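You operate a simulated robot arm through the tools that you are given. There is no shell and no other tool.

You are at the controls of a simulated two-armed robot. One attempt, no reset.

JOB
Unclamp the brown lead and stand its end in the brown holder.
Fine: red switch off first, and it stays off; open the teal cover before the lead moves and leave it open; shut the orange toggle again. Where these are worked on the way, their far stop is far enough and under half their travel is too little: orange toggle.

Only the result counts: the job must be done as asked and must still hold three seconds after the hand-in. Knocking over, shifting, dropping, spilling or breaking anything else fails it. A push-on lid holds only when it is set on centred and level and pressed home; a screw cap is set on level and turned clockwise until tight.

ROBOT AND FRAMES
Two 7-joint arms with fingered hands on one trunk that stands fixed in place. Base frame: the origin is at the foot of the trunk, x ahead of it, y to its left, z up; the work surface is at about z = 85. Units: cm, degrees, N and s.
The left shoulder is at [5, 21.4, 86.9], the right one opposite. With the tool pointing down near the work surface each hand reaches from about 36 to 88 cm from the base axis, measured 20 degrees to its own side. Payload 3 kg a hand.
The tool frame of a hand sits at the grasp point between the pads (the TCP): z along the fingers, y along the line on which they close. The tips reach 2.6 cm beyond it. The gripper opens to 13.2 cm; its body begins 7.3 cm behind the TCP. The gripper is a hand of 3 fingers: y runs from the thumb to the fingers, the wrist lies at [0, 0, -22.9] in the tool frame.
Orientation is that of the tool frame in the base frame, as a unit quaternion [w, x, y, z]. With the fingers straight down and closing along the base's y, the tool's x points along the base's -x, its y along +y and its z along -z.

CONTROLS
- The arms move only by the tool send_rows. It takes "left_increments", "right_increments" or both (then of equal length, played together; a hand with none holds still); each is a list of rows, each an object of numbers (a shift or turn left out is 0): "tx", "ty", "tz": the shift along the tool's x, y, z in cm; "wx", "wy", "wz": the turn, a rotation vector about the tool's x, y, z in degrees. In form: [{"tx": .., "ty": .., "tz": .., "wx": .., "wy": .., "wz": ..}, ...]. A call has 1 to 20 rows; each row shifts and turns the commanded pose from where the row before left it, along the tool's axes as they then stand. Each row takes 0.2 s and may step no farther than 5 cm and 8.6 degrees from the row before; otherwise, the whole call is refused. Where a pose cannot be reached the arm comes as near as it can. A force on the tool above 90 N (or 10 N above the force at the start of the call, whichever is more), or a blocked arm, ends the call early, and 0.2 s more pass. In this call time passes only in rows, and 0.2 s behind the last. It gives the time, the measured TCP pose, the force on the tool (base axes), the opening and the grip force at its end, in the units of the frame above (readings bear some noise), with the torque about the TCP (base axes, N m) and any sound that the robot's microphone picked up.
- Cameras (640 x 400 px; columns grow to the right, rows downward): "scene" is now at [2.55, -3.13, 149.88]; the picture's right is [-0.40, -0.92, 0.00], its down [-0.59, 0.26, -0.77] and it looks along [0.70, -0.31, -0.64] (base axes); focal length 352 px, centre (320, 200). "left" rides on the left gripper at [-6.2, 0.3, -9.2] in its tool frame; the picture's right is [-0.05, -1.00, 0.00], its down [0.83, -0.04, -0.56] and it looks along [0.55, -0.03, 0.83] (tool axes); focal length 230 px, centre (320, 200). "right" rides on the right gripper at [6.2, 0.3, -9.2] in its tool frame; the picture's right is [-0.05, 1.00, 0.00], its down [-0.83, -0.04, -0.56] and it looks along [-0.55, -0.03, 0.83] (tool axes); focal length 230 px, centre (320, 200). There is no depth. A picture from a camera that has moved, and an enlarged one, comes with that camera's place and axes in the base frame and with its lens.
- get_image(camera): a new picture of that camera. No time passes.
- set_fingers(finger1, finger2, thumb_bend, hand): sets how far each is bent, from 0 (flat) to 1 (curled in); at 0.3 the hand is open as for a grip, at 0.7 the pads meet at the TCP. One left out holds its place. A second passes; each finger stops where it meets its share of the squeeze, and holds until it gets a number again. It is the only way to open and close the hand. It gives what a move gives, with no picture; readings hold the bend of each and the force on the fingers (four entries, about 0 where the hand has none), thumb and palm.
- aim_head(pan, tilt): turns the head with the scene camera to pan (to the left, within 86 degrees either way) and tilt (down, from -29 to 69), counted from straight ahead of the robot. It gives what a move gives.
- zoom(camera, box): a new picture of the part [left, top, right, bottom] of that camera's present view, enlarged. No time passes.
- finish_job(): hands the job in; it is judged then, once.

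Places have to be worked out from the pictures, the camera data and where the tool is seen. Open the grippers and draw the arms clear of the work before you hand the job in, unless the task says otherwise.

The tools are called by a JSON object that holds its "api" and its "payload". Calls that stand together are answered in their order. send_rows: Moves the arms, as the interface text tells. Its arguments: {"type":"object","properties":{"left_increments":{"type":"array"},"right_increments":{"type":"array"}},"required":[]} The other tools are called the same way: set_fingers (finger1, finger2, thumb_bend, hand) moves the fingers one by one; aim_head (pan, tilt) turns the head that bears the scene camera; get_image (camera) takes a picture; zoom (camera, box) takes an enlarged picture of a part of a camera's view; finish_job () hands the job in.

At the start:

```text
time: 0.0
left_ee_pos: [52.39, -9.56, 112.86]
left_orientation: [0.0, 0.254, 0.967, 0.0]
left_ft_force: [0.7, -0.3, 0.0]
left_wrist_torque: [0.01, 0.0, -0.01]
left_grip_width: 13.18
left_gripper_force: 0.0
left_shape: jaw
left_bend: [0.3, 0.3, 0.3]
left_finger forces: [0.1, 0.0, 0.1, 0.0, 0.0, 0.1]
right_ee_pos: [41.68, -47.26, 116.0]
right_orientation: [0.0, 0.254, 0.967, 0.0]
right_ft_force: [-0.6, 0.6, -0.8]
right_wrist_torque: [-0.04, 0.01, -0.01]
right_grip_width: 13.19
right_gripper_force: 0.0
right_shape: jaw
right_bend: [0.3, 0.3, 0.3]
right_finger forces: [0.0, 0.0, 0.1, 0.0, 0.0, 0.1]
head pan, tilt (commanded): [-23.7, 39.8]
```

scene: 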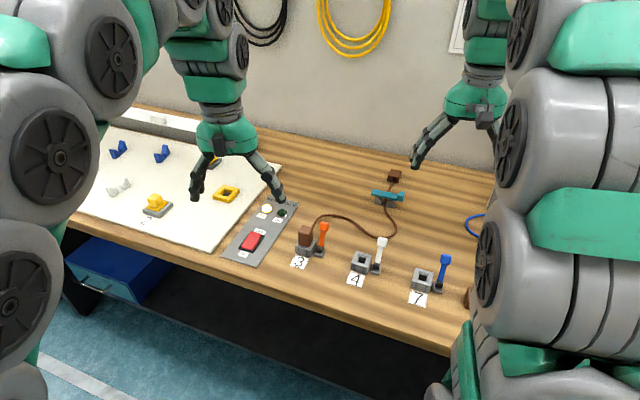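
right: 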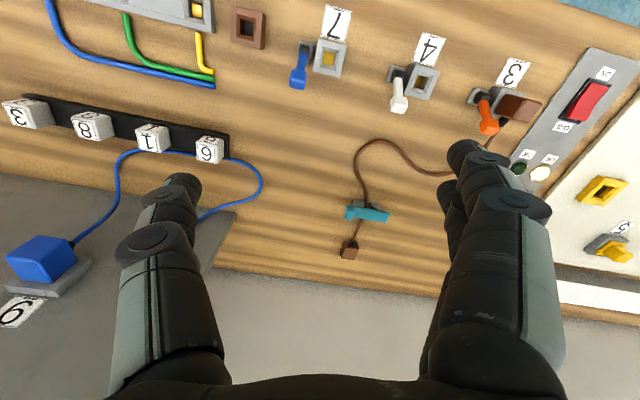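
left: 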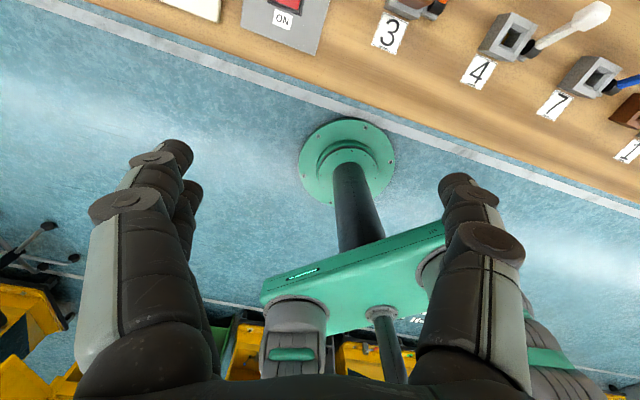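

I see the orange toggle clamp by label 3 with the brown lead end, a teal clip/cover over the lead, a red rocker switch panel, and a brown holder. First I look closer at each.

{"api": "zoom", "payload": {"camera": "scene", "box": [210, 180, 350, 270]}}

{"api": "zoom", "payload": {"camera": "scene", "box": [290, 150, 490, 310]}}

{"api": "zoom", "payload": {"camera": "right", "box": [200, 0, 360, 100]}}

{"api": "zoom", "payload": {"camera": "right", "box": [440, 40, 640, 200]}}

{"api": "zoom", "payload": {"camera": "right", "box": [310, 160, 430, 270]}}

```text
4.44 times, centred on (280, 225) of scene
camera zoom: at [2.55, -3.13, 149.88], right [-0.4, -0.92, 0.0], down [-0.59, 0.26, -0.77], along [0.7, -0.31, -0.64], focal length 1565 px, centre (498, 89)
```

zoom: 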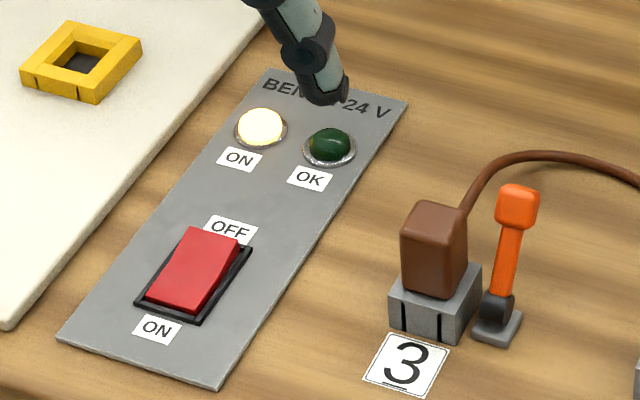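

```text
2.50 times, centred on (390, 230) of scene
camera zoom: at [2.55, -3.13, 149.88], right [-0.4, -0.92, 0.0], down [-0.59, 0.26, -0.77], along [0.7, -0.31, -0.64], focal length 880 px, centre (145, 125)
```

zoom: 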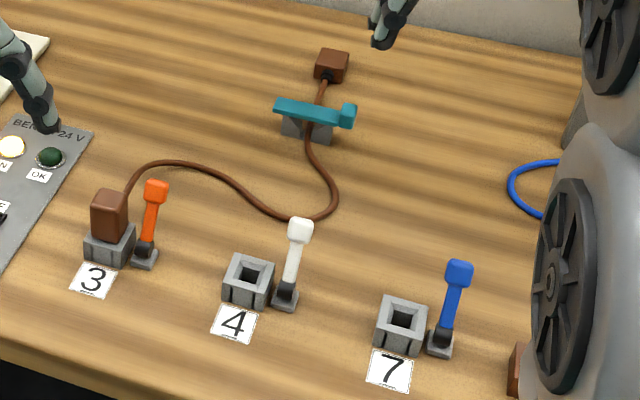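

```text
4.00 times, centred on (280, 50) of right
camera zoom: at [36.37, -43.94, 125.23], right [0.54, 0.84, 0.0], down [0.7, -0.45, 0.56], along [0.47, -0.3, -0.83], focal length 920 px, centre (480, 800)
```

zoom: 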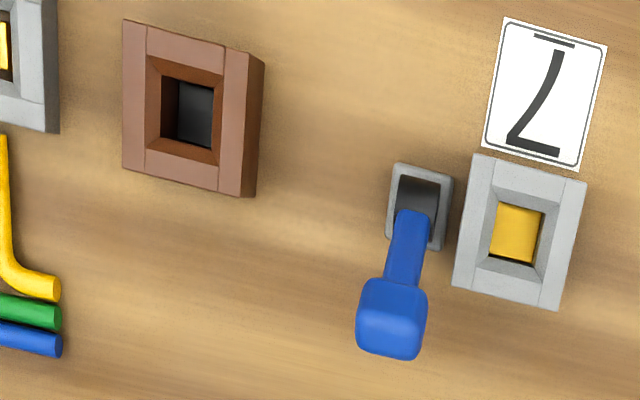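

```text
2.50 times, centred on (540, 120) of right
camera zoom: at [36.37, -43.94, 125.23], right [0.54, 0.84, 0.0], down [0.7, -0.45, 0.56], along [0.47, -0.3, -0.83], focal length 575 px, centre (-230, 400)
```

zoom: 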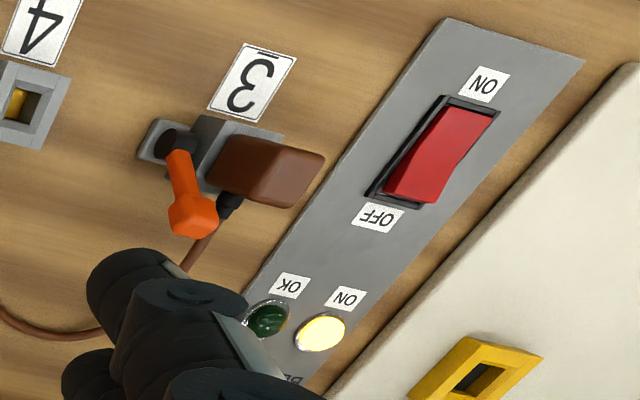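

```text
3.64 times, centred on (370, 215) of right
camera zoom: at [36.37, -43.94, 125.23], right [0.54, 0.84, 0.0], down [0.7, -0.45, 0.56], along [0.47, -0.3, -0.83], focal length 837 px, centre (138, 146)
```

zoom: 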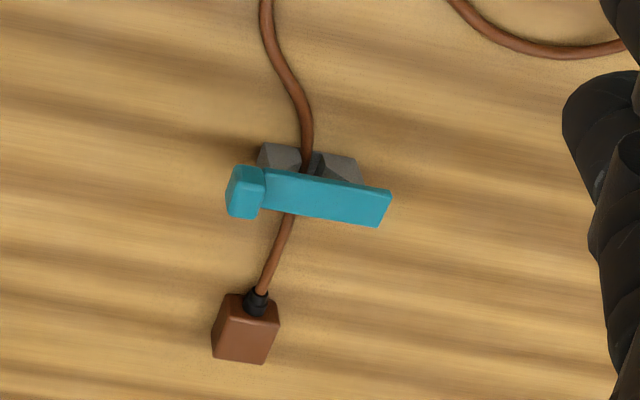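

Working geometry: switch near (64,-12), plug in clamp 3 near (58,-24), teal cover near (65,-52), brown holder near (30,-51). I zoom in further to see the toggle, plug and cover mechanics.

{"api": "zoom", "payload": {"camera": "scene", "box": [285, 205, 345, 275]}}

{"api": "zoom", "payload": {"camera": "scene", "box": [360, 160, 420, 220]}}

{"api": "zoom", "payload": {"camera": "right", "box": [450, 50, 570, 140]}}

{"api": "aim_head", "payload": {"pan": -50, "tilt": 50}}

{"api": "get_image", "payload": {"camera": "scene"}}

```text
5.71 times, centred on (315, 240) of scene
camera zoom: at [2.55, -3.13, 149.88], right [-0.4, -0.92, 0.0], down [-0.59, 0.26, -0.77], along [0.7, -0.31, -0.64], focal length 2012 px, centre (349, -29)
```

zoom: 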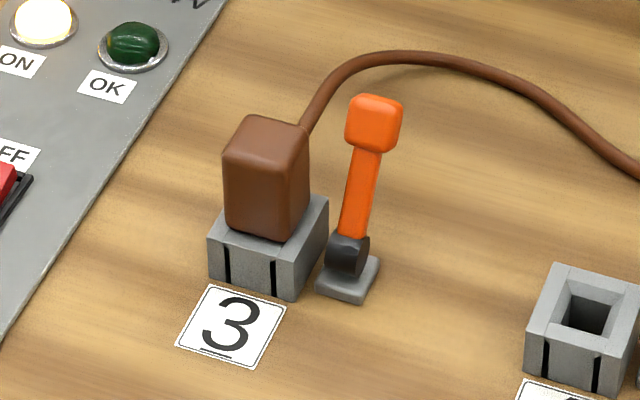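

```text
6.67 times, centred on (390, 190) of scene
camera zoom: at [2.55, -3.13, 149.88], right [-0.4, -0.92, 0.0], down [-0.59, 0.26, -0.77], along [0.7, -0.31, -0.64], focal length 2347 px, centre (-147, 267)
```

zoom: 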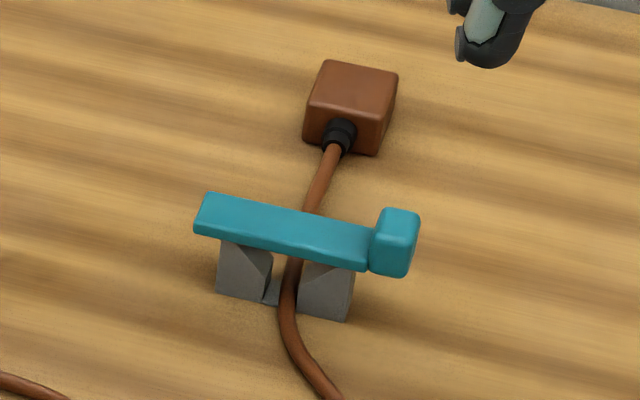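

```text
4.44 times, centred on (510, 95) of right
camera zoom: at [36.37, -43.94, 125.23], right [0.54, 0.84, 0.0], down [0.7, -0.45, 0.56], along [0.47, -0.3, -0.83], focal length 1022 px, centre (-524, 667)
```

zoom: 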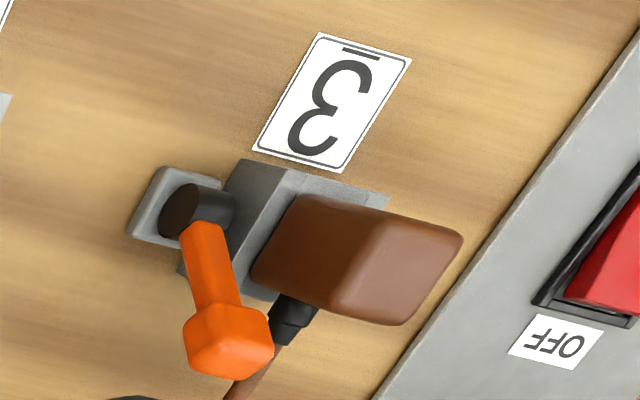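

```text
time: 0.9
left_ee_pos: [52.45, -9.51, 112.78]
left_orientation: [0.0, 0.254, 0.967, 0.0]
left_ft_force: [-0.7, 0.0, -0.2]
left_wrist_torque: [0.02, 0.01, 0.0]
left_grip_width: 13.18
left_gripper_force: 0.1
left_shape: jaw
left_bend: [0.3, 0.3, 0.3]
left_finger forces: [0.1, 0.0, 0.0, 0.1, 0.1, 0.0]
right_ee_pos: [41.58, -47.26, 115.97]
right_orientation: [0.0, 0.253, 0.968, 0.0]
right_ft_force: [-0.4, 0.1, -0.5]
right_wrist_torque: [0.0, 0.05, 0.0]
right_grip_width: 13.17
right_gripper_force: 0.0
right_shape: jaw
right_bend: [0.3, 0.3, 0.3]
right_finger forces: [0.0, 0.0, 0.1, 0.0, 0.0, 0.0]
head pan, tilt (commanded): [-50.0, 50.0]
```

```text
taken
camera scene: at [-0.29, -5.61, 148.43], right [-0.77, -0.64, 0.0], down [-0.49, 0.59, -0.64], along [0.41, -0.49, -0.77], focal length 352 px, centre (320, 200)
```

scene: 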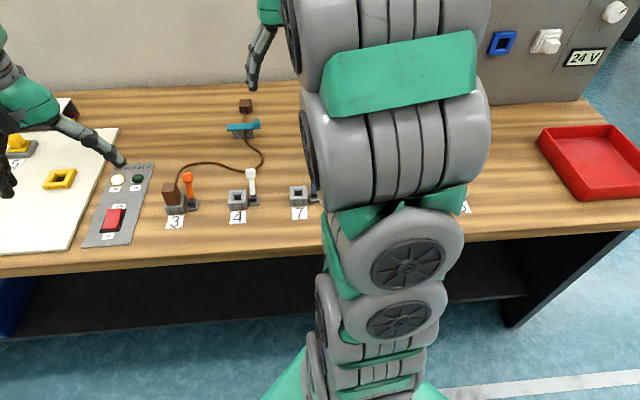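

The lever swings in the vertical plane pointing away from me (hub near (55.2,-26.2), knob near (57.7,-28.4,91.4)); the bench is turned about -42°. I align the right hand with the bench and move its camera toward the teal cover for a closer look.

{"api": "send_rows", "payload": {"right_increments": [{"wz": 6.45}, {"wz": 6.45}, {"tx": -2.23, "ty": 2.1, "tz": 2.33}, {"tx": -2.23, "ty": 2.1, "tz": 2.33}, {"tx": -2.23, "ty": 2.1, "tz": 2.33}, {"tx": -2.23, "ty": 2.1, "tz": 2.33}, {"tx": -2.23, "ty": 2.1, "tz": 2.33}, {"tx": -2.23, "ty": 2.1, "tz": 2.33}]}}

{"api": "get_image", "payload": {"camera": "right"}}

{"api": "get_image", "payload": {"camera": "scene"}}

```text
time: 2.7
left_ee_pos: [52.48, -9.59, 112.8]
left_orientation: [0.0, 0.254, 0.967, 0.0]
left_ft_force: [0.3, 0.1, -0.2]
left_wrist_torque: [0.01, -0.01, -0.01]
left_grip_width: 13.17
left_gripper_force: 0.1
left_shape: jaw
left_bend: [0.3, 0.3, 0.3]
left_finger forces: [0.0, 0.0, 0.0, 0.0, 0.0, 0.1]
right_ee_pos: [59.79, -47.14, 101.8]
right_orientation: [0.0, 0.362, 0.932, 0.0]
right_ft_force: [0.3, 1.2, -0.7]
right_wrist_torque: [0.0, -0.02, -0.01]
right_grip_width: 13.2
right_gripper_force: 0.0
right_shape: jaw
right_bend: [0.3, 0.3, 0.3]
right_finger forces: [0.0, 0.0, 0.0, 0.0, 0.1, 0.1]
head pan, tilt (commanded): [-50.0, 50.0]
```

```text
taken
camera right: at [55.34, -42.65, 110.99], right [0.71, 0.7, 0.0], down [0.58, -0.59, 0.55], along [0.39, -0.39, -0.83], focal length 230 px, centre (320, 200)
```

right: 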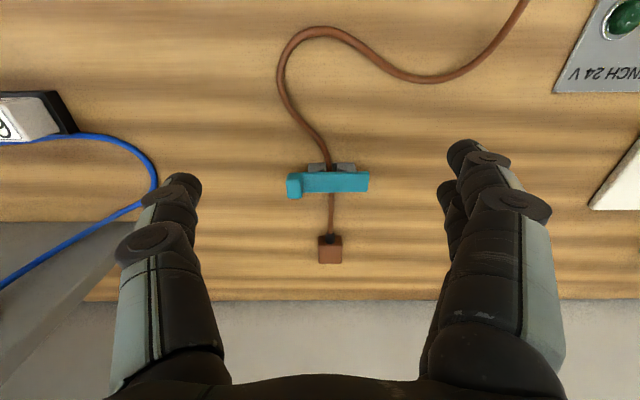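

```text
taken
camera scene: at [-0.3, -5.61, 148.43], right [-0.77, -0.64, 0.0], down [-0.49, 0.59, -0.64], along [0.41, -0.49, -0.77], focal length 352 px, centre (320, 200)
```

scene: 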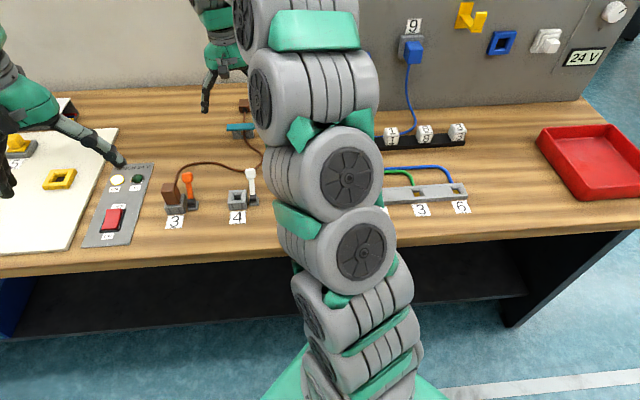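

The view now shows the teal bar across two grey posts, with its knob at the right-hand (blue cable) end. I zoom on it to find its hinge.

{"api": "zoom", "payload": {"camera": "right", "box": [270, 140, 390, 215]}}

{"api": "zoom", "payload": {"camera": "scene", "box": [210, 90, 270, 150]}}

{"api": "zoom", "payload": {"camera": "scene", "box": [60, 150, 280, 260]}}

```text
5.33 times, centred on (330, 178) of right
camera zoom: at [55.34, -42.65, 110.99], right [0.71, 0.7, 0.0], down [0.58, -0.59, 0.55], along [0.39, -0.39, -0.83], focal length 1227 px, centre (267, 320)
```

zoom: 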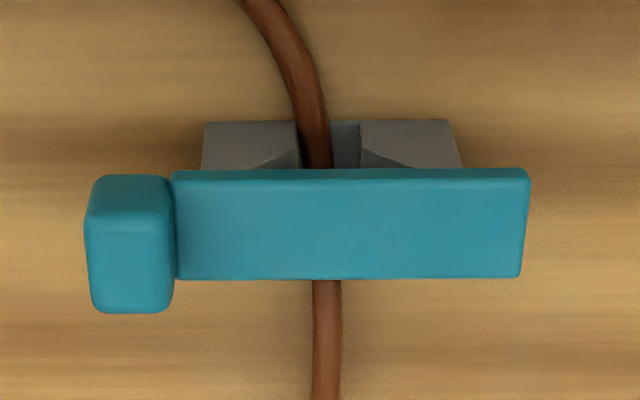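

```text
6.67 times, centred on (240, 120) of scene
camera zoom: at [-0.3, -5.61, 148.43], right [-0.77, -0.64, 0.0], down [-0.49, 0.59, -0.64], along [0.41, -0.49, -0.77], focal length 2347 px, centre (853, 733)
```

zoom: 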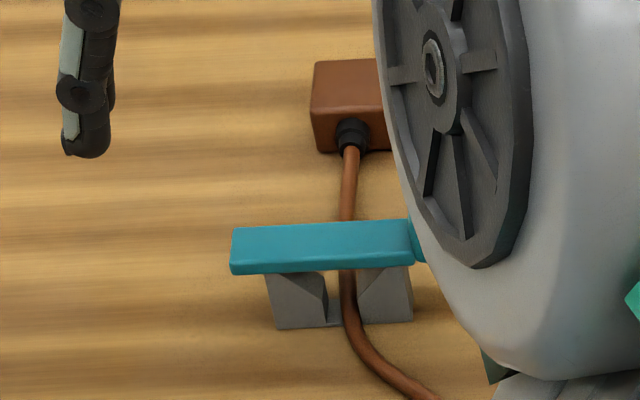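

```text
2.91 times, centred on (170, 205) of scene
camera zoom: at [-0.3, -5.61, 148.43], right [-0.77, -0.64, 0.0], down [-0.49, 0.59, -0.64], along [0.41, -0.49, -0.77], focal length 1024 px, centre (756, 186)
```

zoom: 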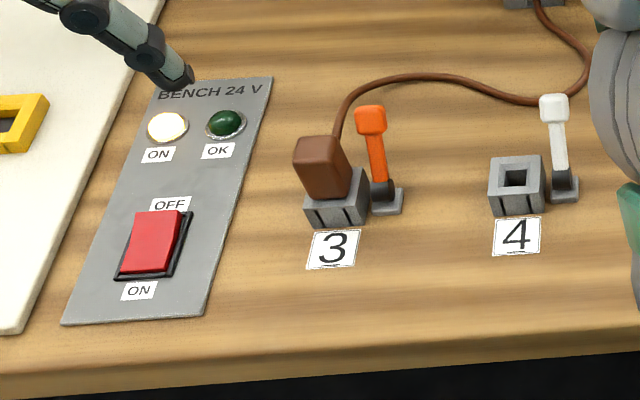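

The teal bar's knob sits at about (62.3,-53.7,88.8), its hinge probably at the other end near (68,-48). First job is the red switch: I close the left hand's fingers to make a pressing tip and turn the head toward the switch.

{"api": "set_fingers", "payload": {"hand": "left", "finger1": 0.7, "finger2": 0.7, "thumb_bend": 0.7}}

{"api": "aim_head", "payload": {"pan": -12, "tilt": 42}}

{"api": "get_image", "payload": {"camera": "scene"}}

{"api": "get_image", "payload": {"camera": "left"}}

```text
time: 3.7
left_ee_pos: [52.47, -9.56, 112.76]
left_orientation: [0.0, 0.254, 0.967, 0.0]
left_ft_force: [-0.5, 0.9, 0.3]
left_wrist_torque: [-0.01, 0.0, 0.0]
left_grip_width: 0.63
left_gripper_force: 0.1
left_shape: fingers
left_bend: [0.7, 0.7, 0.7]
left_finger forces: [0.0, 0.0, 0.1, 0.1, 0.0, 0.1]
right_ee_pos: [59.74, -47.15, 101.75]
right_orientation: [0.0, 0.361, 0.933, 0.0]
right_ft_force: [-0.8, -0.4, -0.1]
right_wrist_torque: [-0.01, -0.01, 0.04]
right_grip_width: 13.2
right_gripper_force: 0.1
right_shape: jaw
right_bend: [0.3, 0.3, 0.3]
right_finger forces: [0.0, 0.0, 0.0, 0.0, 0.0, 0.1]
head pan, tilt (commanded): [-50.0, 50.0]
```

```text
time: 4.8
left_ee_pos: [52.41, -9.61, 112.82]
left_orientation: [0.0, 0.254, 0.967, 0.0]
left_ft_force: [-0.6, 1.2, 0.6]
left_wrist_torque: [0.01, 0.02, 0.0]
left_grip_width: 0.62
left_gripper_force: 0.1
left_shape: fingers
left_bend: [0.7, 0.7, 0.7]
left_finger forces: [0.1, 0.0, 0.0, 0.1, 0.0, 0.1]
right_ee_pos: [59.66, -47.17, 101.91]
right_orientation: [0.0, 0.361, 0.932, 0.0]
right_ft_force: [-1.1, 0.1, -0.2]
right_wrist_torque: [-0.01, -0.01, -0.01]
right_grip_width: 13.21
right_gripper_force: 0.1
right_shape: jaw
right_bend: [0.3, 0.3, 0.3]
right_finger forces: [0.0, 0.1, 0.0, 0.0, 0.0, 0.0]
head pan, tilt (commanded): [-12.0, 42.0]
```

```text
taken
camera scene: at [2.93, -1.45, 149.55], right [-0.21, -0.98, 0.0], down [-0.65, 0.14, -0.74], along [0.73, -0.16, -0.67], focal length 352 px, centre (320, 200)
```

scene: 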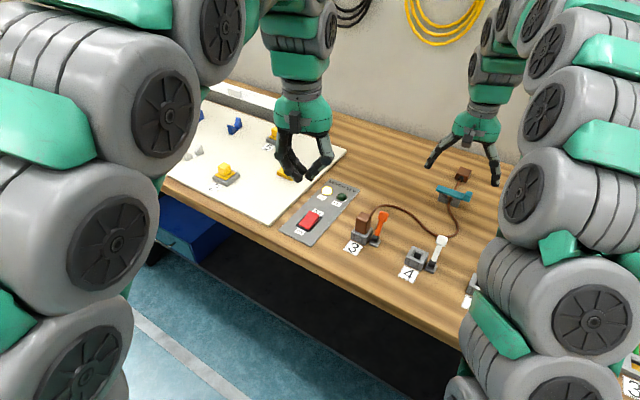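

```text
taken
camera left: at [58.06, -12.2, 122.1], right [-0.45, -0.9, 0.0], down [-0.74, 0.37, 0.56], along [-0.5, 0.25, -0.83], focal length 230 px, centre (320, 200)
```

left: 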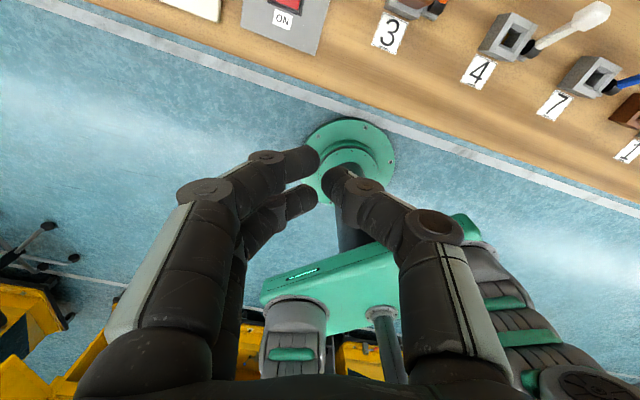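

Closed, the three tips cover about 4–5 cm, too broad for one end of the rocker. I curl the two fingers fully and keep the thumb as a single pressing tip.

{"api": "set_fingers", "payload": {"hand": "left", "finger1": 1.0, "finger2": 1.0, "thumb_bend": 0.4}}

{"api": "get_image", "payload": {"camera": "left"}}

{"api": "zoom", "payload": {"camera": "scene", "box": [250, 90, 380, 250]}}

```text
time: 5.8
left_ee_pos: [52.43, -9.5, 112.73]
left_orientation: [0.0, 0.253, 0.967, 0.0]
left_ft_force: [1.0, -0.5, -0.5]
left_wrist_torque: [-0.01, 0.01, 0.01]
left_grip_width: 5.06
left_gripper_force: 0.1
left_shape: fingers
left_bend: [1.0, 1.0, 0.4]
left_finger forces: [0.0, 0.1, 0.0, 0.0, 0.0, 0.1]
right_ee_pos: [59.63, -47.14, 101.75]
right_orientation: [0.0, 0.36, 0.933, 0.0]
right_ft_force: [0.6, 0.1, 0.8]
right_wrist_torque: [0.01, -0.01, -0.01]
right_grip_width: 13.18
right_gripper_force: 0.1
right_shape: jaw
right_bend: [0.3, 0.3, 0.3]
right_finger forces: [0.1, 0.1, 0.0, 0.0, 0.1, 0.0]
head pan, tilt (commanded): [-12.0, 42.0]
```

```text
taken
camera left: at [58.06, -12.2, 122.1], right [-0.45, -0.9, 0.0], down [-0.74, 0.37, 0.56], along [-0.5, 0.25, -0.83], focal length 230 px, centre (320, 200)
```

left: 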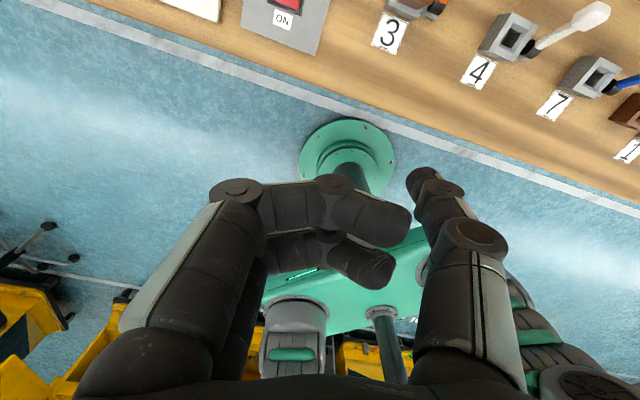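

```text
2.50 times, centred on (315, 170) of scene
camera zoom: at [2.93, -1.45, 149.56], right [-0.21, -0.98, 0.0], down [-0.65, 0.14, -0.74], along [0.73, -0.15, -0.67], focal length 880 px, centre (332, 275)
```

zoom: 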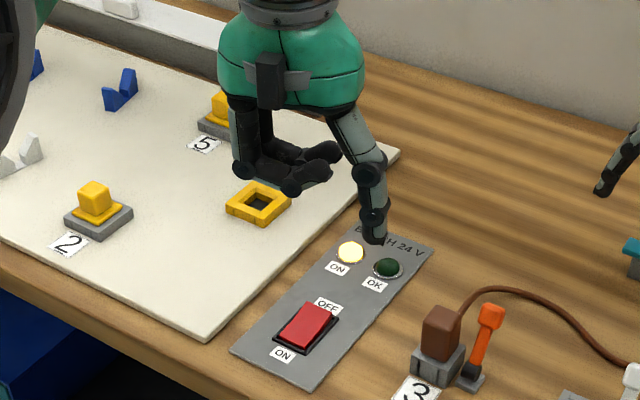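

The thumb tip sits about 5.3 cm on the -y side of the left TCP and ~3 cm beyond it. The rocker's OFF end is near (65.3,-13.0), so I hover the TCP at about (67.6,-8.2,98) and check.

{"api": "send_rows", "payload": {"left_increments": [{"tx": -2.52, "ty": 1.72, "tz": 2.96}, {"tx": -2.52, "ty": 1.72, "tz": 2.96}, {"tx": -2.52, "ty": 1.72, "tz": 2.96}, {"tx": -2.52, "ty": 1.72, "tz": 2.96}, {"tx": -2.52, "ty": 1.72, "tz": 2.96}]}}

{"api": "get_image", "payload": {"camera": "left"}}

{"api": "zoom", "payload": {"camera": "scene", "box": [270, 130, 390, 250]}}

```text
time: 7.0
left_ee_pos: [67.46, -8.42, 98.03]
left_orientation: [0.0, 0.255, 0.967, 0.0]
left_ft_force: [0.6, 0.5, 0.0]
left_wrist_torque: [-0.02, -0.02, 0.05]
left_grip_width: 5.08
left_gripper_force: 0.1
left_shape: fingers
left_bend: [1.0, 1.0, 0.4]
left_finger forces: [0.0, 0.0, 0.1, 0.0, 0.0, 0.0]
right_ee_pos: [59.59, -47.18, 101.79]
right_orientation: [0.0, 0.361, 0.933, 0.0]
right_ft_force: [0.5, -0.5, 0.4]
right_wrist_torque: [0.04, 0.03, 0.02]
right_grip_width: 13.2
right_gripper_force: 0.1
right_shape: jaw
right_bend: [0.3, 0.3, 0.3]
right_finger forces: [0.0, 0.0, 0.1, 0.0, 0.0, 0.0]
head pan, tilt (commanded): [-12.0, 42.0]
```

```text
taken
camera left: at [73.07, -11.13, 107.36], right [-0.45, -0.9, 0.0], down [-0.74, 0.37, 0.56], along [-0.5, 0.25, -0.83], focal length 230 px, centre (320, 200)
```

left: 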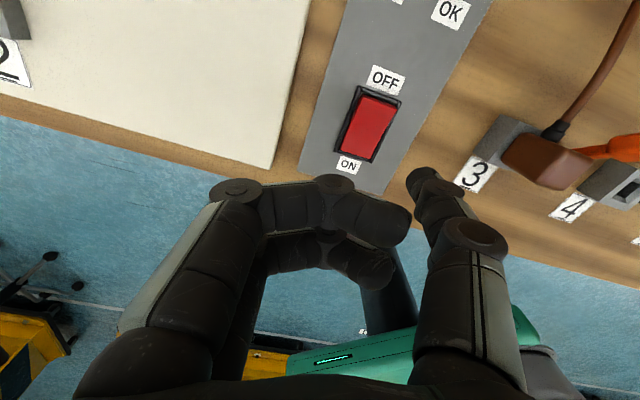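

```text
3.33 times, centred on (330, 190) of scene
camera zoom: at [2.93, -1.45, 149.56], right [-0.21, -0.98, 0.0], down [-0.65, 0.14, -0.74], along [0.73, -0.15, -0.67], focal length 1174 px, centre (287, 233)
```

zoom: 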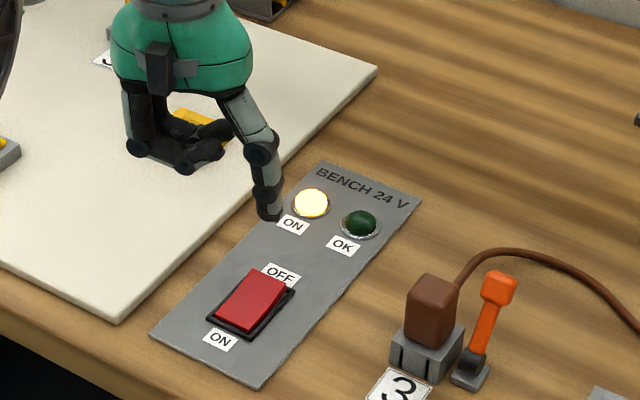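

Two camera estimates of the rocker's OFF end differ by about 2 cm, so I zoom both cameras at it before pressing.

{"api": "zoom", "payload": {"camera": "left", "box": [310, 50, 470, 200]}}

{"api": "zoom", "payload": {"camera": "scene", "box": [285, 180, 345, 240]}}

```text
2.67 times, centred on (390, 125) of left
camera zoom: at [73.07, -11.13, 107.36], right [-0.45, -0.9, 0.0], down [-0.74, 0.37, 0.56], along [-0.5, 0.25, -0.83], focal length 614 px, centre (133, 400)
```

zoom: 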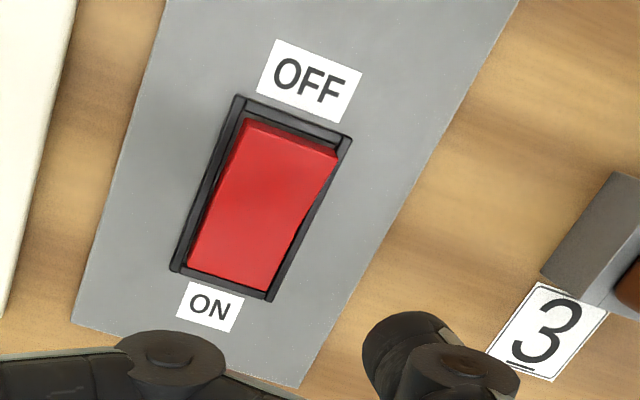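

```text
6.67 times, centred on (315, 210) of scene
camera zoom: at [2.93, -1.45, 149.56], right [-0.21, -0.98, 0.0], down [-0.65, 0.14, -0.74], along [0.73, -0.15, -0.67], focal length 2347 px, centre (353, 133)
```

zoom: 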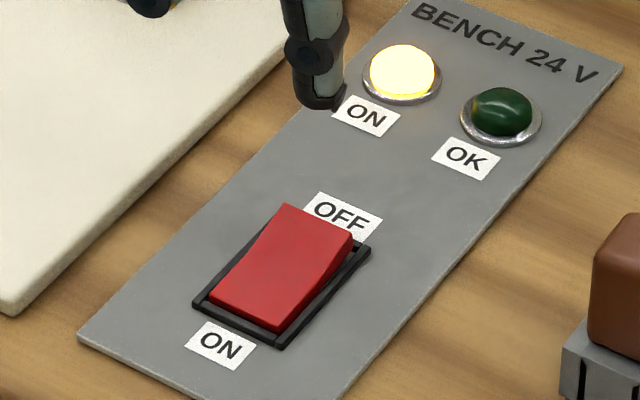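

The rocker frame centre is about (65.2,-12.1) with 6 cm length; OFF press point ≈ (66.4,-13.3). I shift the thumb tip ~1.3 cm in +x and lower 4.5 cm, then check again.

{"api": "send_rows", "payload": {"left_increments": [{"tx": -1.13, "ty": 0.64}, {"tz": 2.25}, {"tz": 2.25}]}}

{"api": "zoom", "payload": {"camera": "left", "box": [310, 50, 470, 200]}}

{"api": "zoom", "payload": {"camera": "scene", "box": [285, 180, 345, 240]}}

```text
time: 7.8
left_ee_pos: [68.87, -8.26, 93.13]
left_orientation: [0.0, 0.254, 0.967, 0.001]
left_ft_force: [0.3, 0.0, 0.2]
left_wrist_torque: [-0.01, 0.05, 0.0]
left_grip_width: 5.07
left_gripper_force: 0.0
left_shape: fingers
left_bend: [1.0, 1.0, 0.4]
left_finger forces: [0.0, 0.0, 0.0, 0.0, 0.0, 0.0]
right_ee_pos: [59.54, -47.11, 101.88]
right_orientation: [0.0, 0.361, 0.933, 0.001]
right_ft_force: [0.3, 0.4, 0.3]
right_wrist_torque: [0.04, 0.0, 0.0]
right_grip_width: 13.2
right_gripper_force: 0.1
right_shape: jaw
right_bend: [0.3, 0.3, 0.3]
right_finger forces: [0.0, 0.0, 0.1, 0.0, 0.0, 0.0]
head pan, tilt (commanded): [-12.0, 42.0]
```

```text
2.67 times, centred on (390, 125) of left
camera zoom: at [74.53, -10.85, 102.52], right [-0.45, -0.9, 0.0], down [-0.74, 0.37, 0.56], along [-0.5, 0.25, -0.83], focal length 614 px, centre (133, 400)
```

zoom: 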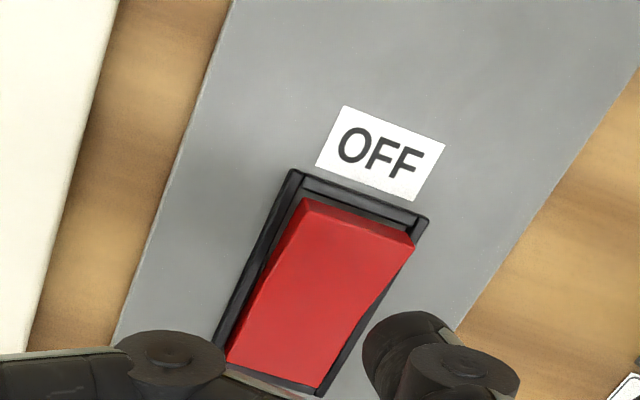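

```text
6.67 times, centred on (315, 210) of scene
camera zoom: at [2.93, -1.45, 149.56], right [-0.21, -0.98, 0.0], down [-0.65, 0.14, -0.74], along [0.73, -0.15, -0.67], focal length 2347 px, centre (353, 133)
```

zoom: 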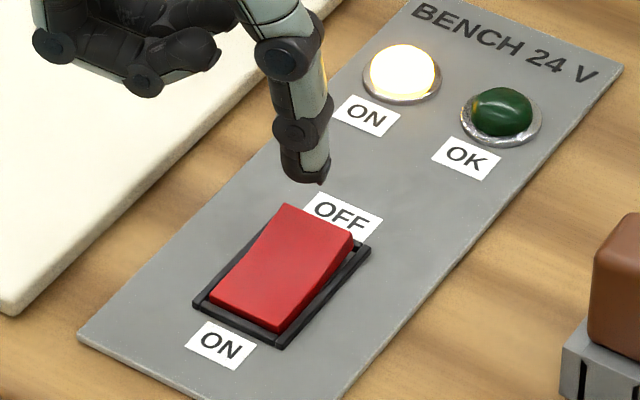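

Both cameras agree the tip is at (65.8,-13.2,89.75) and the raised OFF part of the rocker lies directly below near z≈86. I descend straight with small steps.

{"api": "send_rows", "payload": {"left_increments": [{"tz": 1.0, "tx": -0.2, "ty": 0.3}, {"tz": 1.0}, {"tz": 0.6}, {"tz": 0.5}]}}

{"api": "zoom", "payload": {"camera": "scene", "box": [285, 180, 345, 240]}}

```text
time: 8.8
left_ee_pos: [69.27, -8.06, 90.23]
left_orientation: [0.001, 0.254, 0.967, 0.0]
left_ft_force: [0.0, -0.5, 0.0]
left_wrist_torque: [-0.01, -0.01, -0.03]
left_grip_width: 5.09
left_gripper_force: 0.1
left_shape: fingers
left_bend: [1.0, 1.0, 0.4]
left_finger forces: [0.0, 0.0, 0.1, 0.1, 0.0, 0.1]
right_ee_pos: [59.65, -47.11, 101.78]
right_orientation: [0.0, 0.362, 0.932, 0.0]
right_ft_force: [0.2, -0.7, 0.7]
right_wrist_torque: [-0.01, 0.01, 0.04]
right_grip_width: 13.17
right_gripper_force: 0.0
right_shape: jaw
right_bend: [0.3, 0.3, 0.3]
right_finger forces: [0.0, 0.0, 0.1, 0.1, 0.0, 0.0]
head pan, tilt (commanded): [-12.0, 42.0]
```

```text
6.67 times, centred on (315, 210) of scene
camera zoom: at [2.93, -1.45, 149.56], right [-0.21, -0.98, 0.0], down [-0.65, 0.14, -0.74], along [0.73, -0.15, -0.67], focal length 2347 px, centre (353, 133)
```

zoom: 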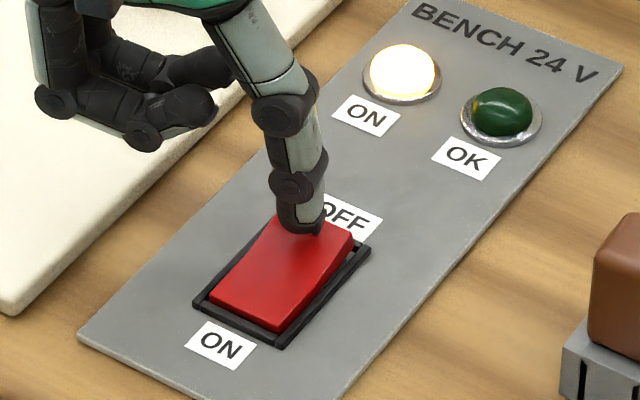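

The tip is over the OFF end, right at contact. I press down in small steps and watch for force or a click.

{"api": "send_rows", "payload": {"left_increments": [{"tz": 0.3}, {"tz": 0.3}, {"tz": 0.3}]}}

{"api": "zoom", "payload": {"camera": "scene", "box": [285, 180, 345, 240]}}

```text
time: 9.6
left_ee_pos: [69.17, -8.03, 89.63]
left_orientation: [-0.001, 0.254, 0.967, 0.0]
left_ft_force: [-0.6, 0.1, 0.3]
left_wrist_torque: [-0.01, 0.0, 0.03]
left_grip_width: 5.09
left_gripper_force: 0.0
left_shape: fingers
left_bend: [1.0, 1.0, 0.4]
left_finger forces: [0.0, 0.0, 0.1, 0.0, 0.0, 0.0]
right_ee_pos: [59.52, -47.08, 101.77]
right_orientation: [0.0, 0.361, 0.933, 0.0]
right_ft_force: [-0.2, -0.7, 0.1]
right_wrist_torque: [0.0, 0.01, -0.01]
right_grip_width: 13.21
right_gripper_force: 0.0
right_shape: jaw
right_bend: [0.3, 0.3, 0.3]
right_finger forces: [0.0, 0.0, 0.0, 0.0, 0.0, 0.0]
head pan, tilt (commanded): [-12.0, 42.0]
```

```text
6.67 times, centred on (315, 210) of scene
camera zoom: at [2.93, -1.45, 149.56], right [-0.21, -0.98, 0.0], down [-0.65, 0.14, -0.74], along [0.73, -0.15, -0.67], focal length 2347 px, centre (353, 133)
```

zoom: 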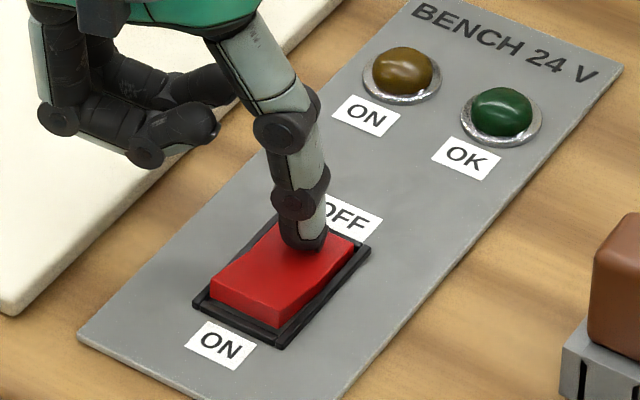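

The ON lamp went dark and the rocker flipped: the switch is off. I raise the left hand and carry it off to the left, out of the way.

{"api": "send_rows", "payload": {"left_increments": [{"tz": -1.5}, {"tz": -4}, {"tz": -4.5}, {"tz": -4.5}, {"tz": -4.5}, {"tx": 3.87, "ty": 1.91}, {"tx": 3.87, "ty": 1.91}, {"tx": 3.87, "ty": 1.91}, {"tx": 3.87, "ty": 1.91}, {"tx": 3.87, "ty": 1.91}, {"tx": 3.87, "ty": 1.91}, {"tx": 3.87, "ty": 1.91}]}}

{"api": "aim_head", "payload": {"pan": -30, "tilt": 42}}

{"api": "get_image", "payload": {"camera": "scene"}}

```text
time: 12.2
left_ee_pos: [52.45, 16.95, 108.87]
left_orientation: [0.0, 0.254, 0.967, 0.0]
left_ft_force: [1.0, -0.6, -0.1]
left_wrist_torque: [0.02, 0.01, 0.01]
left_grip_width: 5.07
left_gripper_force: 0.0
left_shape: fingers
left_bend: [1.0, 1.0, 0.4]
left_finger forces: [0.0, 0.0, 0.1, 0.0, 0.1, 0.0]
right_ee_pos: [59.79, -47.13, 101.9]
right_orientation: [-0.001, 0.361, 0.933, 0.0]
right_ft_force: [-0.4, -0.2, -0.1]
right_wrist_torque: [-0.03, 0.0, -0.07]
right_grip_width: 13.19
right_gripper_force: 0.0
right_shape: jaw
right_bend: [0.3, 0.3, 0.3]
right_finger forces: [0.0, 0.0, 0.0, 0.1, 0.0, 0.0]
head pan, tilt (commanded): [-12.0, 42.0]
```

```text
time: 13.0
left_ee_pos: [52.5, 16.96, 109.02]
left_orientation: [0.0, 0.254, 0.967, 0.0]
left_ft_force: [-0.6, 0.2, 0.2]
left_wrist_torque: [-0.03, -0.01, 0.04]
left_grip_width: 5.07
left_gripper_force: 0.1
left_shape: fingers
left_bend: [1.0, 1.0, 0.4]
left_finger forces: [0.1, 0.1, 0.0, 0.0, 0.0, 0.1]
right_ee_pos: [59.59, -47.11, 101.8]
right_orientation: [0.0, 0.362, 0.932, 0.001]
right_ft_force: [0.6, -0.3, 1.4]
right_wrist_torque: [0.0, 0.0, 0.01]
right_grip_width: 13.2
right_gripper_force: 0.1
right_shape: jaw
right_bend: [0.3, 0.3, 0.3]
right_finger forces: [0.0, 0.0, 0.0, 0.1, 0.0, 0.0]
head pan, tilt (commanded): [-30.0, 42.0]
```

```text
taken
camera scene: at [2.0, -3.89, 149.56], right [-0.5, -0.87, 0.0], down [-0.58, 0.33, -0.74], along [0.64, -0.37, -0.67], focal length 352 px, centre (320, 200)
```

scene: 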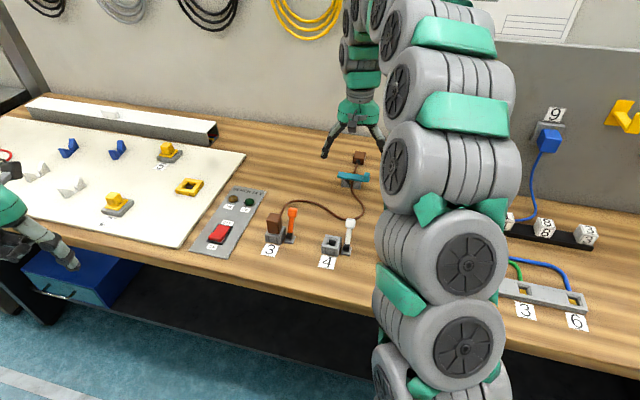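

Now the teal cover: I rotate the right hand about vertical so the fingers close along the bench's away-axis, to grip the knob across.

{"api": "send_rows", "payload": {"right_increments": [{"wz": 8.42}, {"wz": 8.42}, {"wz": 8.42}, {"wz": 8.42}, {"wz": 8.42}, {"wz": 8.42}, {"wz": 8.42}, {"wz": 8.42}, {"wz": 8.42}, {"wz": 8.42}, {"wz": 8.42}]}}

{"api": "get_image", "payload": {"camera": "right"}}

{"api": "get_image", "payload": {"camera": "scene"}}

```text
time: 15.4
left_ee_pos: [52.48, 17.05, 108.93]
left_orientation: [0.0, 0.254, 0.967, 0.0]
left_ft_force: [0.7, 0.2, -0.5]
left_wrist_torque: [-0.02, -0.02, 0.02]
left_grip_width: 5.1
left_gripper_force: 0.1
left_shape: fingers
left_bend: [1.0, 1.0, 0.4]
left_finger forces: [0.1, 0.0, 0.0, 0.0, 0.1, 0.0]
right_ee_pos: [59.93, -46.87, 101.96]
right_orientation: [0.0, 0.924, 0.382, 0.001]
right_ft_force: [0.7, 0.0, -0.4]
right_wrist_torque: [0.0, 0.0, 0.01]
right_grip_width: 13.19
right_gripper_force: 0.1
right_shape: jaw
right_bend: [0.3, 0.3, 0.3]
right_finger forces: [0.0, 0.0, 0.1, 0.1, 0.1, 0.0]
head pan, tilt (commanded): [-30.0, 42.0]
```

```text
taken
camera right: at [64.44, -42.82, 111.28], right [0.67, -0.74, 0.0], down [-0.62, -0.56, 0.56], along [-0.41, -0.37, -0.83], focal length 230 px, centre (320, 200)
```

right: 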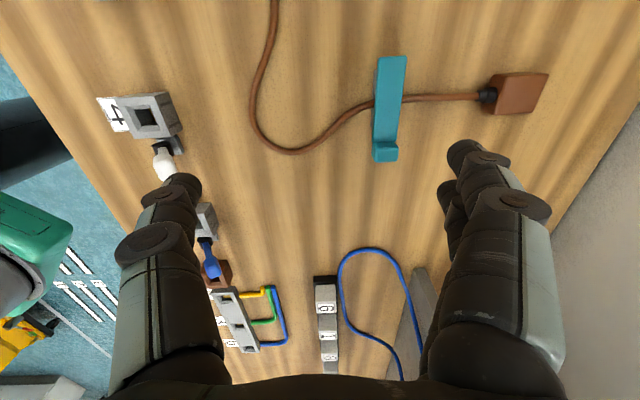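

```text
taken
camera scene: at [1.99, -3.89, 149.56], right [-0.5, -0.87, 0.0], down [-0.58, 0.33, -0.74], along [0.64, -0.37, -0.67], focal length 352 px, centre (320, 200)
```

scene: 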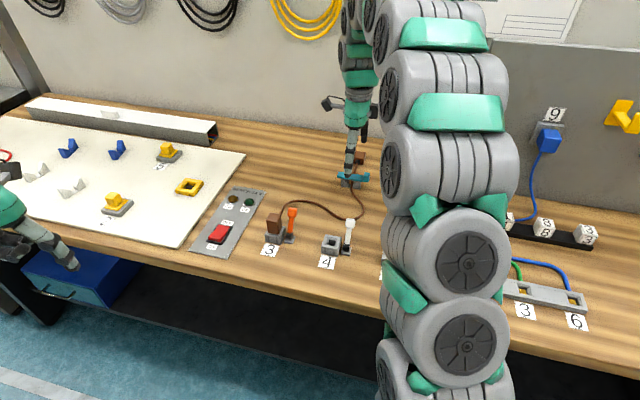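

The hand turned fully (tool y now along the away-axis). I zoom into the teal bar from this side to get its height, knob position and the hinge.

{"api": "zoom", "payload": {"camera": "right", "box": [340, 40, 460, 180]}}

{"api": "zoom", "payload": {"camera": "scene", "box": [320, 140, 400, 200]}}

```text
2.86 times, centred on (400, 110) of right
camera zoom: at [64.44, -42.82, 111.28], right [0.67, -0.74, 0.0], down [-0.62, -0.56, 0.56], along [-0.41, -0.37, -0.83], focal length 657 px, centre (91, 457)
```

zoom: 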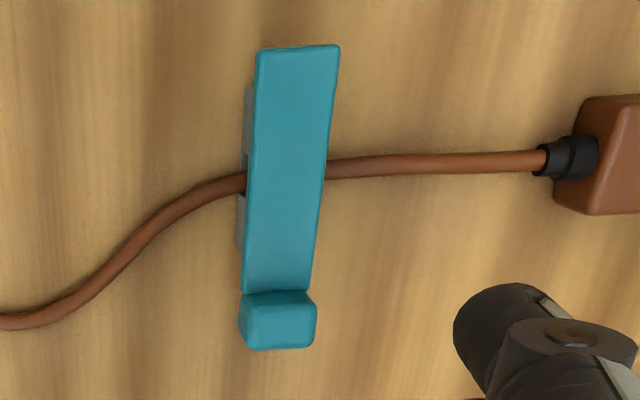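

```text
6.67 times, centred on (360, 170) of scene
camera zoom: at [1.99, -3.89, 149.56], right [-0.5, -0.87, 0.0], down [-0.58, 0.33, -0.74], along [0.64, -0.37, -0.67], focal length 2347 px, centre (53, 400)
```

zoom: 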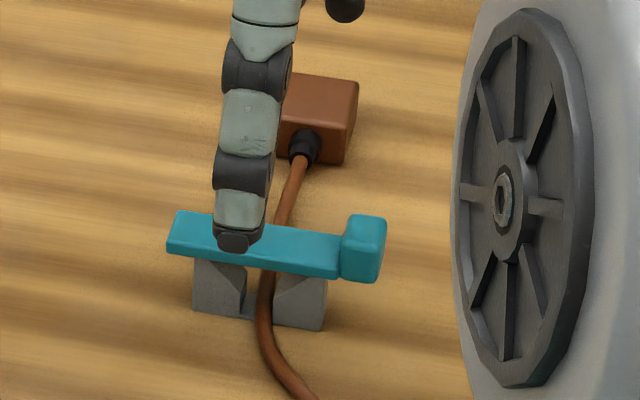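

Triangulated knob centre: (62.3,-53.75,88.7). A hook is better than a pinch here: the thumb can reach under the overhanging knob from the right and swing it up and over. I turn the hand back so the thumb is on the right, and set the thumb bent with the fingers flat to see the shape.

{"api": "send_rows", "payload": {"right_increments": [{"wz": -8.32}, {"wz": -8.32}, {"wz": -8.32}, {"wz": -8.32}, {"wz": -8.32}, {"wz": -8.32}, {"wz": -8.32}, {"wz": -8.32}, {"wz": -8.32}, {"wz": -8.32}, {"wz": -8.32}]}}

{"api": "set_fingers", "payload": {"hand": "right", "finger1": 0.0, "finger2": 0.0, "thumb_bend": 0.6}}

{"api": "get_image", "payload": {"camera": "right"}}

{"api": "zoom", "payload": {"camera": "scene", "box": [290, 60, 430, 200]}}

```text
time: 17.8
left_ee_pos: [52.48, 16.96, 108.84]
left_orientation: [0.0, 0.254, 0.967, 0.0]
left_ft_force: [0.1, -0.7, -0.6]
left_wrist_torque: [0.0, -0.03, -0.01]
left_grip_width: 5.1
left_gripper_force: 0.1
left_shape: fingers
left_bend: [1.0, 1.0, 0.4]
left_finger forces: [0.1, 0.0, 0.1, 0.1, 0.0, 0.0]
right_ee_pos: [59.96, -47.06, 101.93]
right_orientation: [0.001, 0.369, 0.93, 0.0]
right_ft_force: [0.4, 0.4, 0.1]
right_wrist_torque: [-0.03, -0.01, 0.02]
right_grip_width: 13.2
right_gripper_force: 0.0
right_shape: jaw
right_bend: [0.3, 0.3, 0.3]
right_finger forces: [0.0, 0.1, 0.1, 0.1, 0.1, 0.1]
head pan, tilt (commanded): [-30.0, 42.0]
```

```text
time: 18.8
left_ee_pos: [52.44, 16.92, 108.91]
left_orientation: [0.0, 0.254, 0.967, 0.001]
left_ft_force: [-0.3, -1.7, -0.3]
left_wrist_torque: [-0.02, 0.01, 0.0]
left_grip_width: 5.07
left_gripper_force: 0.1
left_shape: fingers
left_bend: [1.0, 1.0, 0.4]
left_finger forces: [0.1, 0.0, 0.0, 0.0, 0.1, 0.1]
right_ee_pos: [59.92, -47.09, 101.93]
right_orientation: [0.0, 0.37, 0.929, 0.0]
right_ft_force: [0.1, 0.2, 0.1]
right_wrist_torque: [-0.03, 0.02, 0.03]
right_grip_width: 11.59
right_gripper_force: 0.0
right_shape: fingers
right_bend: [0.0, 0.0, 0.6]
right_finger forces: [0.1, 0.0, 0.1, 0.0, 0.0, 0.0]
head pan, tilt (commanded): [-30.0, 42.0]
```

```text
taken
camera right: at [55.72, -42.48, 111.28], right [0.72, 0.69, 0.0], down [0.57, -0.6, 0.56], along [0.38, -0.4, -0.83], focal length 230 px, centre (320, 200)
```

right: 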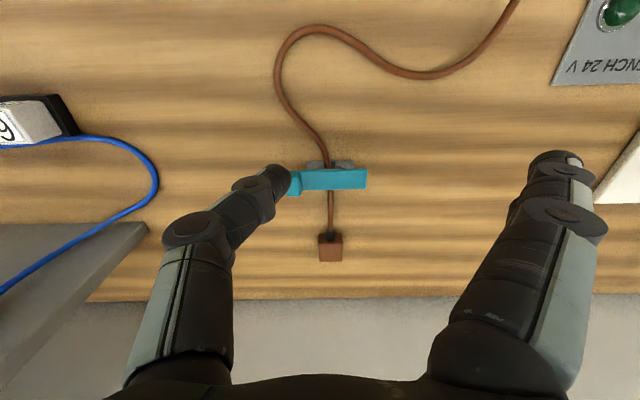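

```text
2.86 times, centred on (360, 130) of scene
camera zoom: at [1.99, -3.89, 149.56], right [-0.5, -0.87, 0.0], down [-0.58, 0.33, -0.74], along [0.64, -0.37, -0.67], focal length 1006 px, centre (206, 400)
```

zoom: 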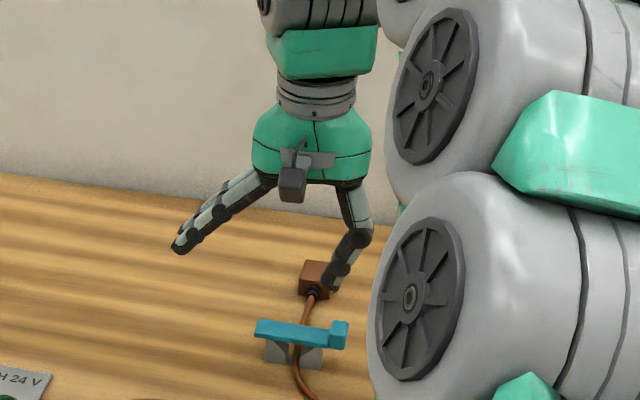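

At 0.6 the thumb's last link leans about 35° inward. I try more bend to get a flatter hook.

{"api": "set_fingers", "payload": {"hand": "right", "thumb_bend": 0.8}}

{"api": "get_image", "payload": {"camera": "right"}}

{"api": "zoom", "payload": {"camera": "scene", "box": [320, 90, 400, 170]}}

```text
time: 19.8
left_ee_pos: [52.36, 16.95, 108.9]
left_orientation: [0.0, 0.254, 0.967, 0.0]
left_ft_force: [0.1, -0.4, 0.1]
left_wrist_torque: [0.01, 0.0, 0.04]
left_grip_width: 5.07
left_gripper_force: 0.1
left_shape: fingers
left_bend: [1.0, 1.0, 0.4]
left_finger forces: [0.0, 0.1, 0.0, 0.0, 0.1, 0.1]
right_ee_pos: [60.05, -47.05, 102.06]
right_orientation: [0.0, 0.37, 0.929, 0.0]
right_ft_force: [-0.3, -0.2, 0.3]
right_wrist_torque: [0.03, -0.02, 0.0]
right_grip_width: 8.18
right_gripper_force: 0.1
right_shape: fingers
right_bend: [0.0, 0.0, 0.8]
right_finger forces: [0.1, 0.0, 0.0, 0.0, 0.1, 0.1]
head pan, tilt (commanded): [-30.0, 42.0]
```

```text
taken
camera right: at [55.73, -42.48, 111.28], right [0.72, 0.69, 0.0], down [0.57, -0.6, 0.56], along [0.38, -0.4, -0.83], focal length 230 px, centre (320, 200)
```

right: 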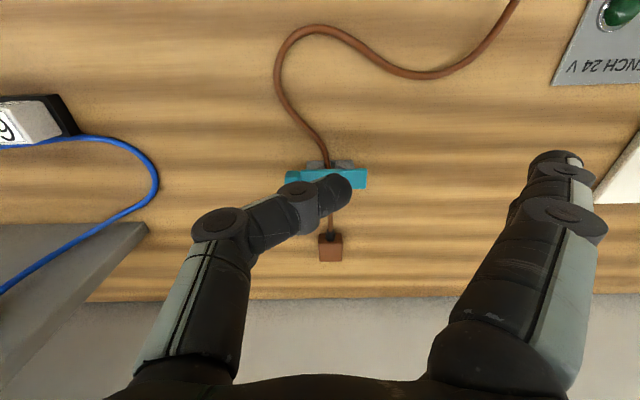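

```text
5.00 times, centred on (360, 130) of scene
camera zoom: at [1.99, -3.89, 149.56], right [-0.5, -0.87, 0.0], down [-0.58, 0.33, -0.74], along [0.64, -0.37, -0.67], focal length 1760 px, centre (120, 550)
```

zoom: 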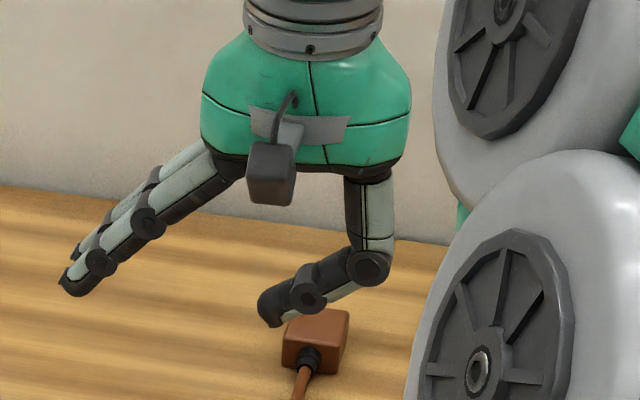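

At 0.8 the thumb forms a good hook (tip about 1 cm to +y, 3 cm beyond the TCP). I move to the right of the knob and tilt the hand 25° so the hook flattens and the splayed fingers rise clear of the bar.

{"api": "send_rows", "payload": {"right_increments": [{"tx": -1.94, "ty": -2.73, "tz": 1.67}, {"tx": -1.94, "ty": -2.73, "tz": 1.67}, {"tx": -1.94, "ty": -2.73, "tz": 1.67}, {"wx": -8.33}, {"wx": -8.33}, {"wx": -8.33}]}}

{"api": "get_image", "payload": {"camera": "right"}}

{"api": "zoom", "payload": {"camera": "scene", "box": [310, 110, 420, 210]}}

```text
time: 21.2
left_ee_pos: [52.44, 16.97, 108.94]
left_orientation: [0.0, 0.253, 0.967, 0.0]
left_ft_force: [-0.7, -0.2, 0.6]
left_wrist_torque: [-0.01, 0.04, -0.01]
left_grip_width: 5.08
left_gripper_force: 0.0
left_shape: fingers
left_bend: [1.0, 1.0, 0.4]
left_finger forces: [0.0, 0.1, 0.0, 0.1, 0.0, 0.1]
right_ee_pos: [58.53, -57.04, 97.1]
right_orientation: [0.08, 0.361, 0.907, 0.202]
right_ft_force: [0.6, -0.1, 0.3]
right_wrist_torque: [0.0, 0.02, 0.0]
right_grip_width: 8.18
right_gripper_force: 0.0
right_shape: fingers
right_bend: [0.0, 0.0, 0.8]
right_finger forces: [0.0, 0.0, 0.0, 0.1, 0.0, 0.0]
head pan, tilt (commanded): [-30.0, 42.0]
```

```text
taken
camera right: at [51.55, -55.4, 105.58], right [0.66, 0.62, 0.42], down [0.41, -0.77, 0.49], along [0.63, -0.14, -0.77], focal length 230 px, centre (320, 200)
```

right: 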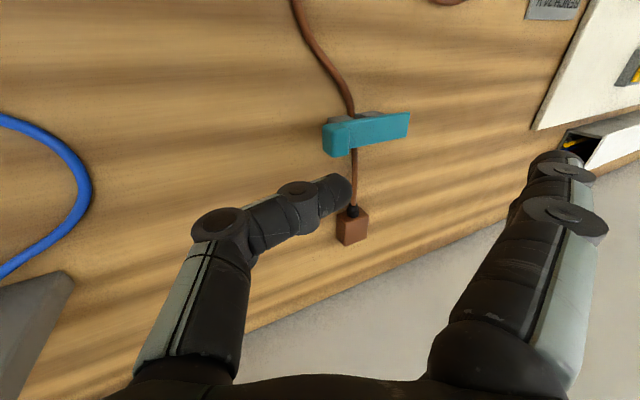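

```text
4.00 times, centred on (365, 160) of scene
camera zoom: at [1.99, -3.89, 149.56], right [-0.5, -0.87, 0.0], down [-0.58, 0.33, -0.74], along [0.64, -0.37, -0.67], focal length 1408 px, centre (140, 360)
```

zoom: 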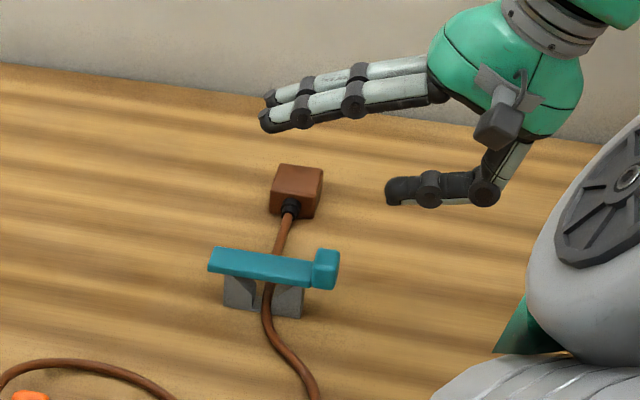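

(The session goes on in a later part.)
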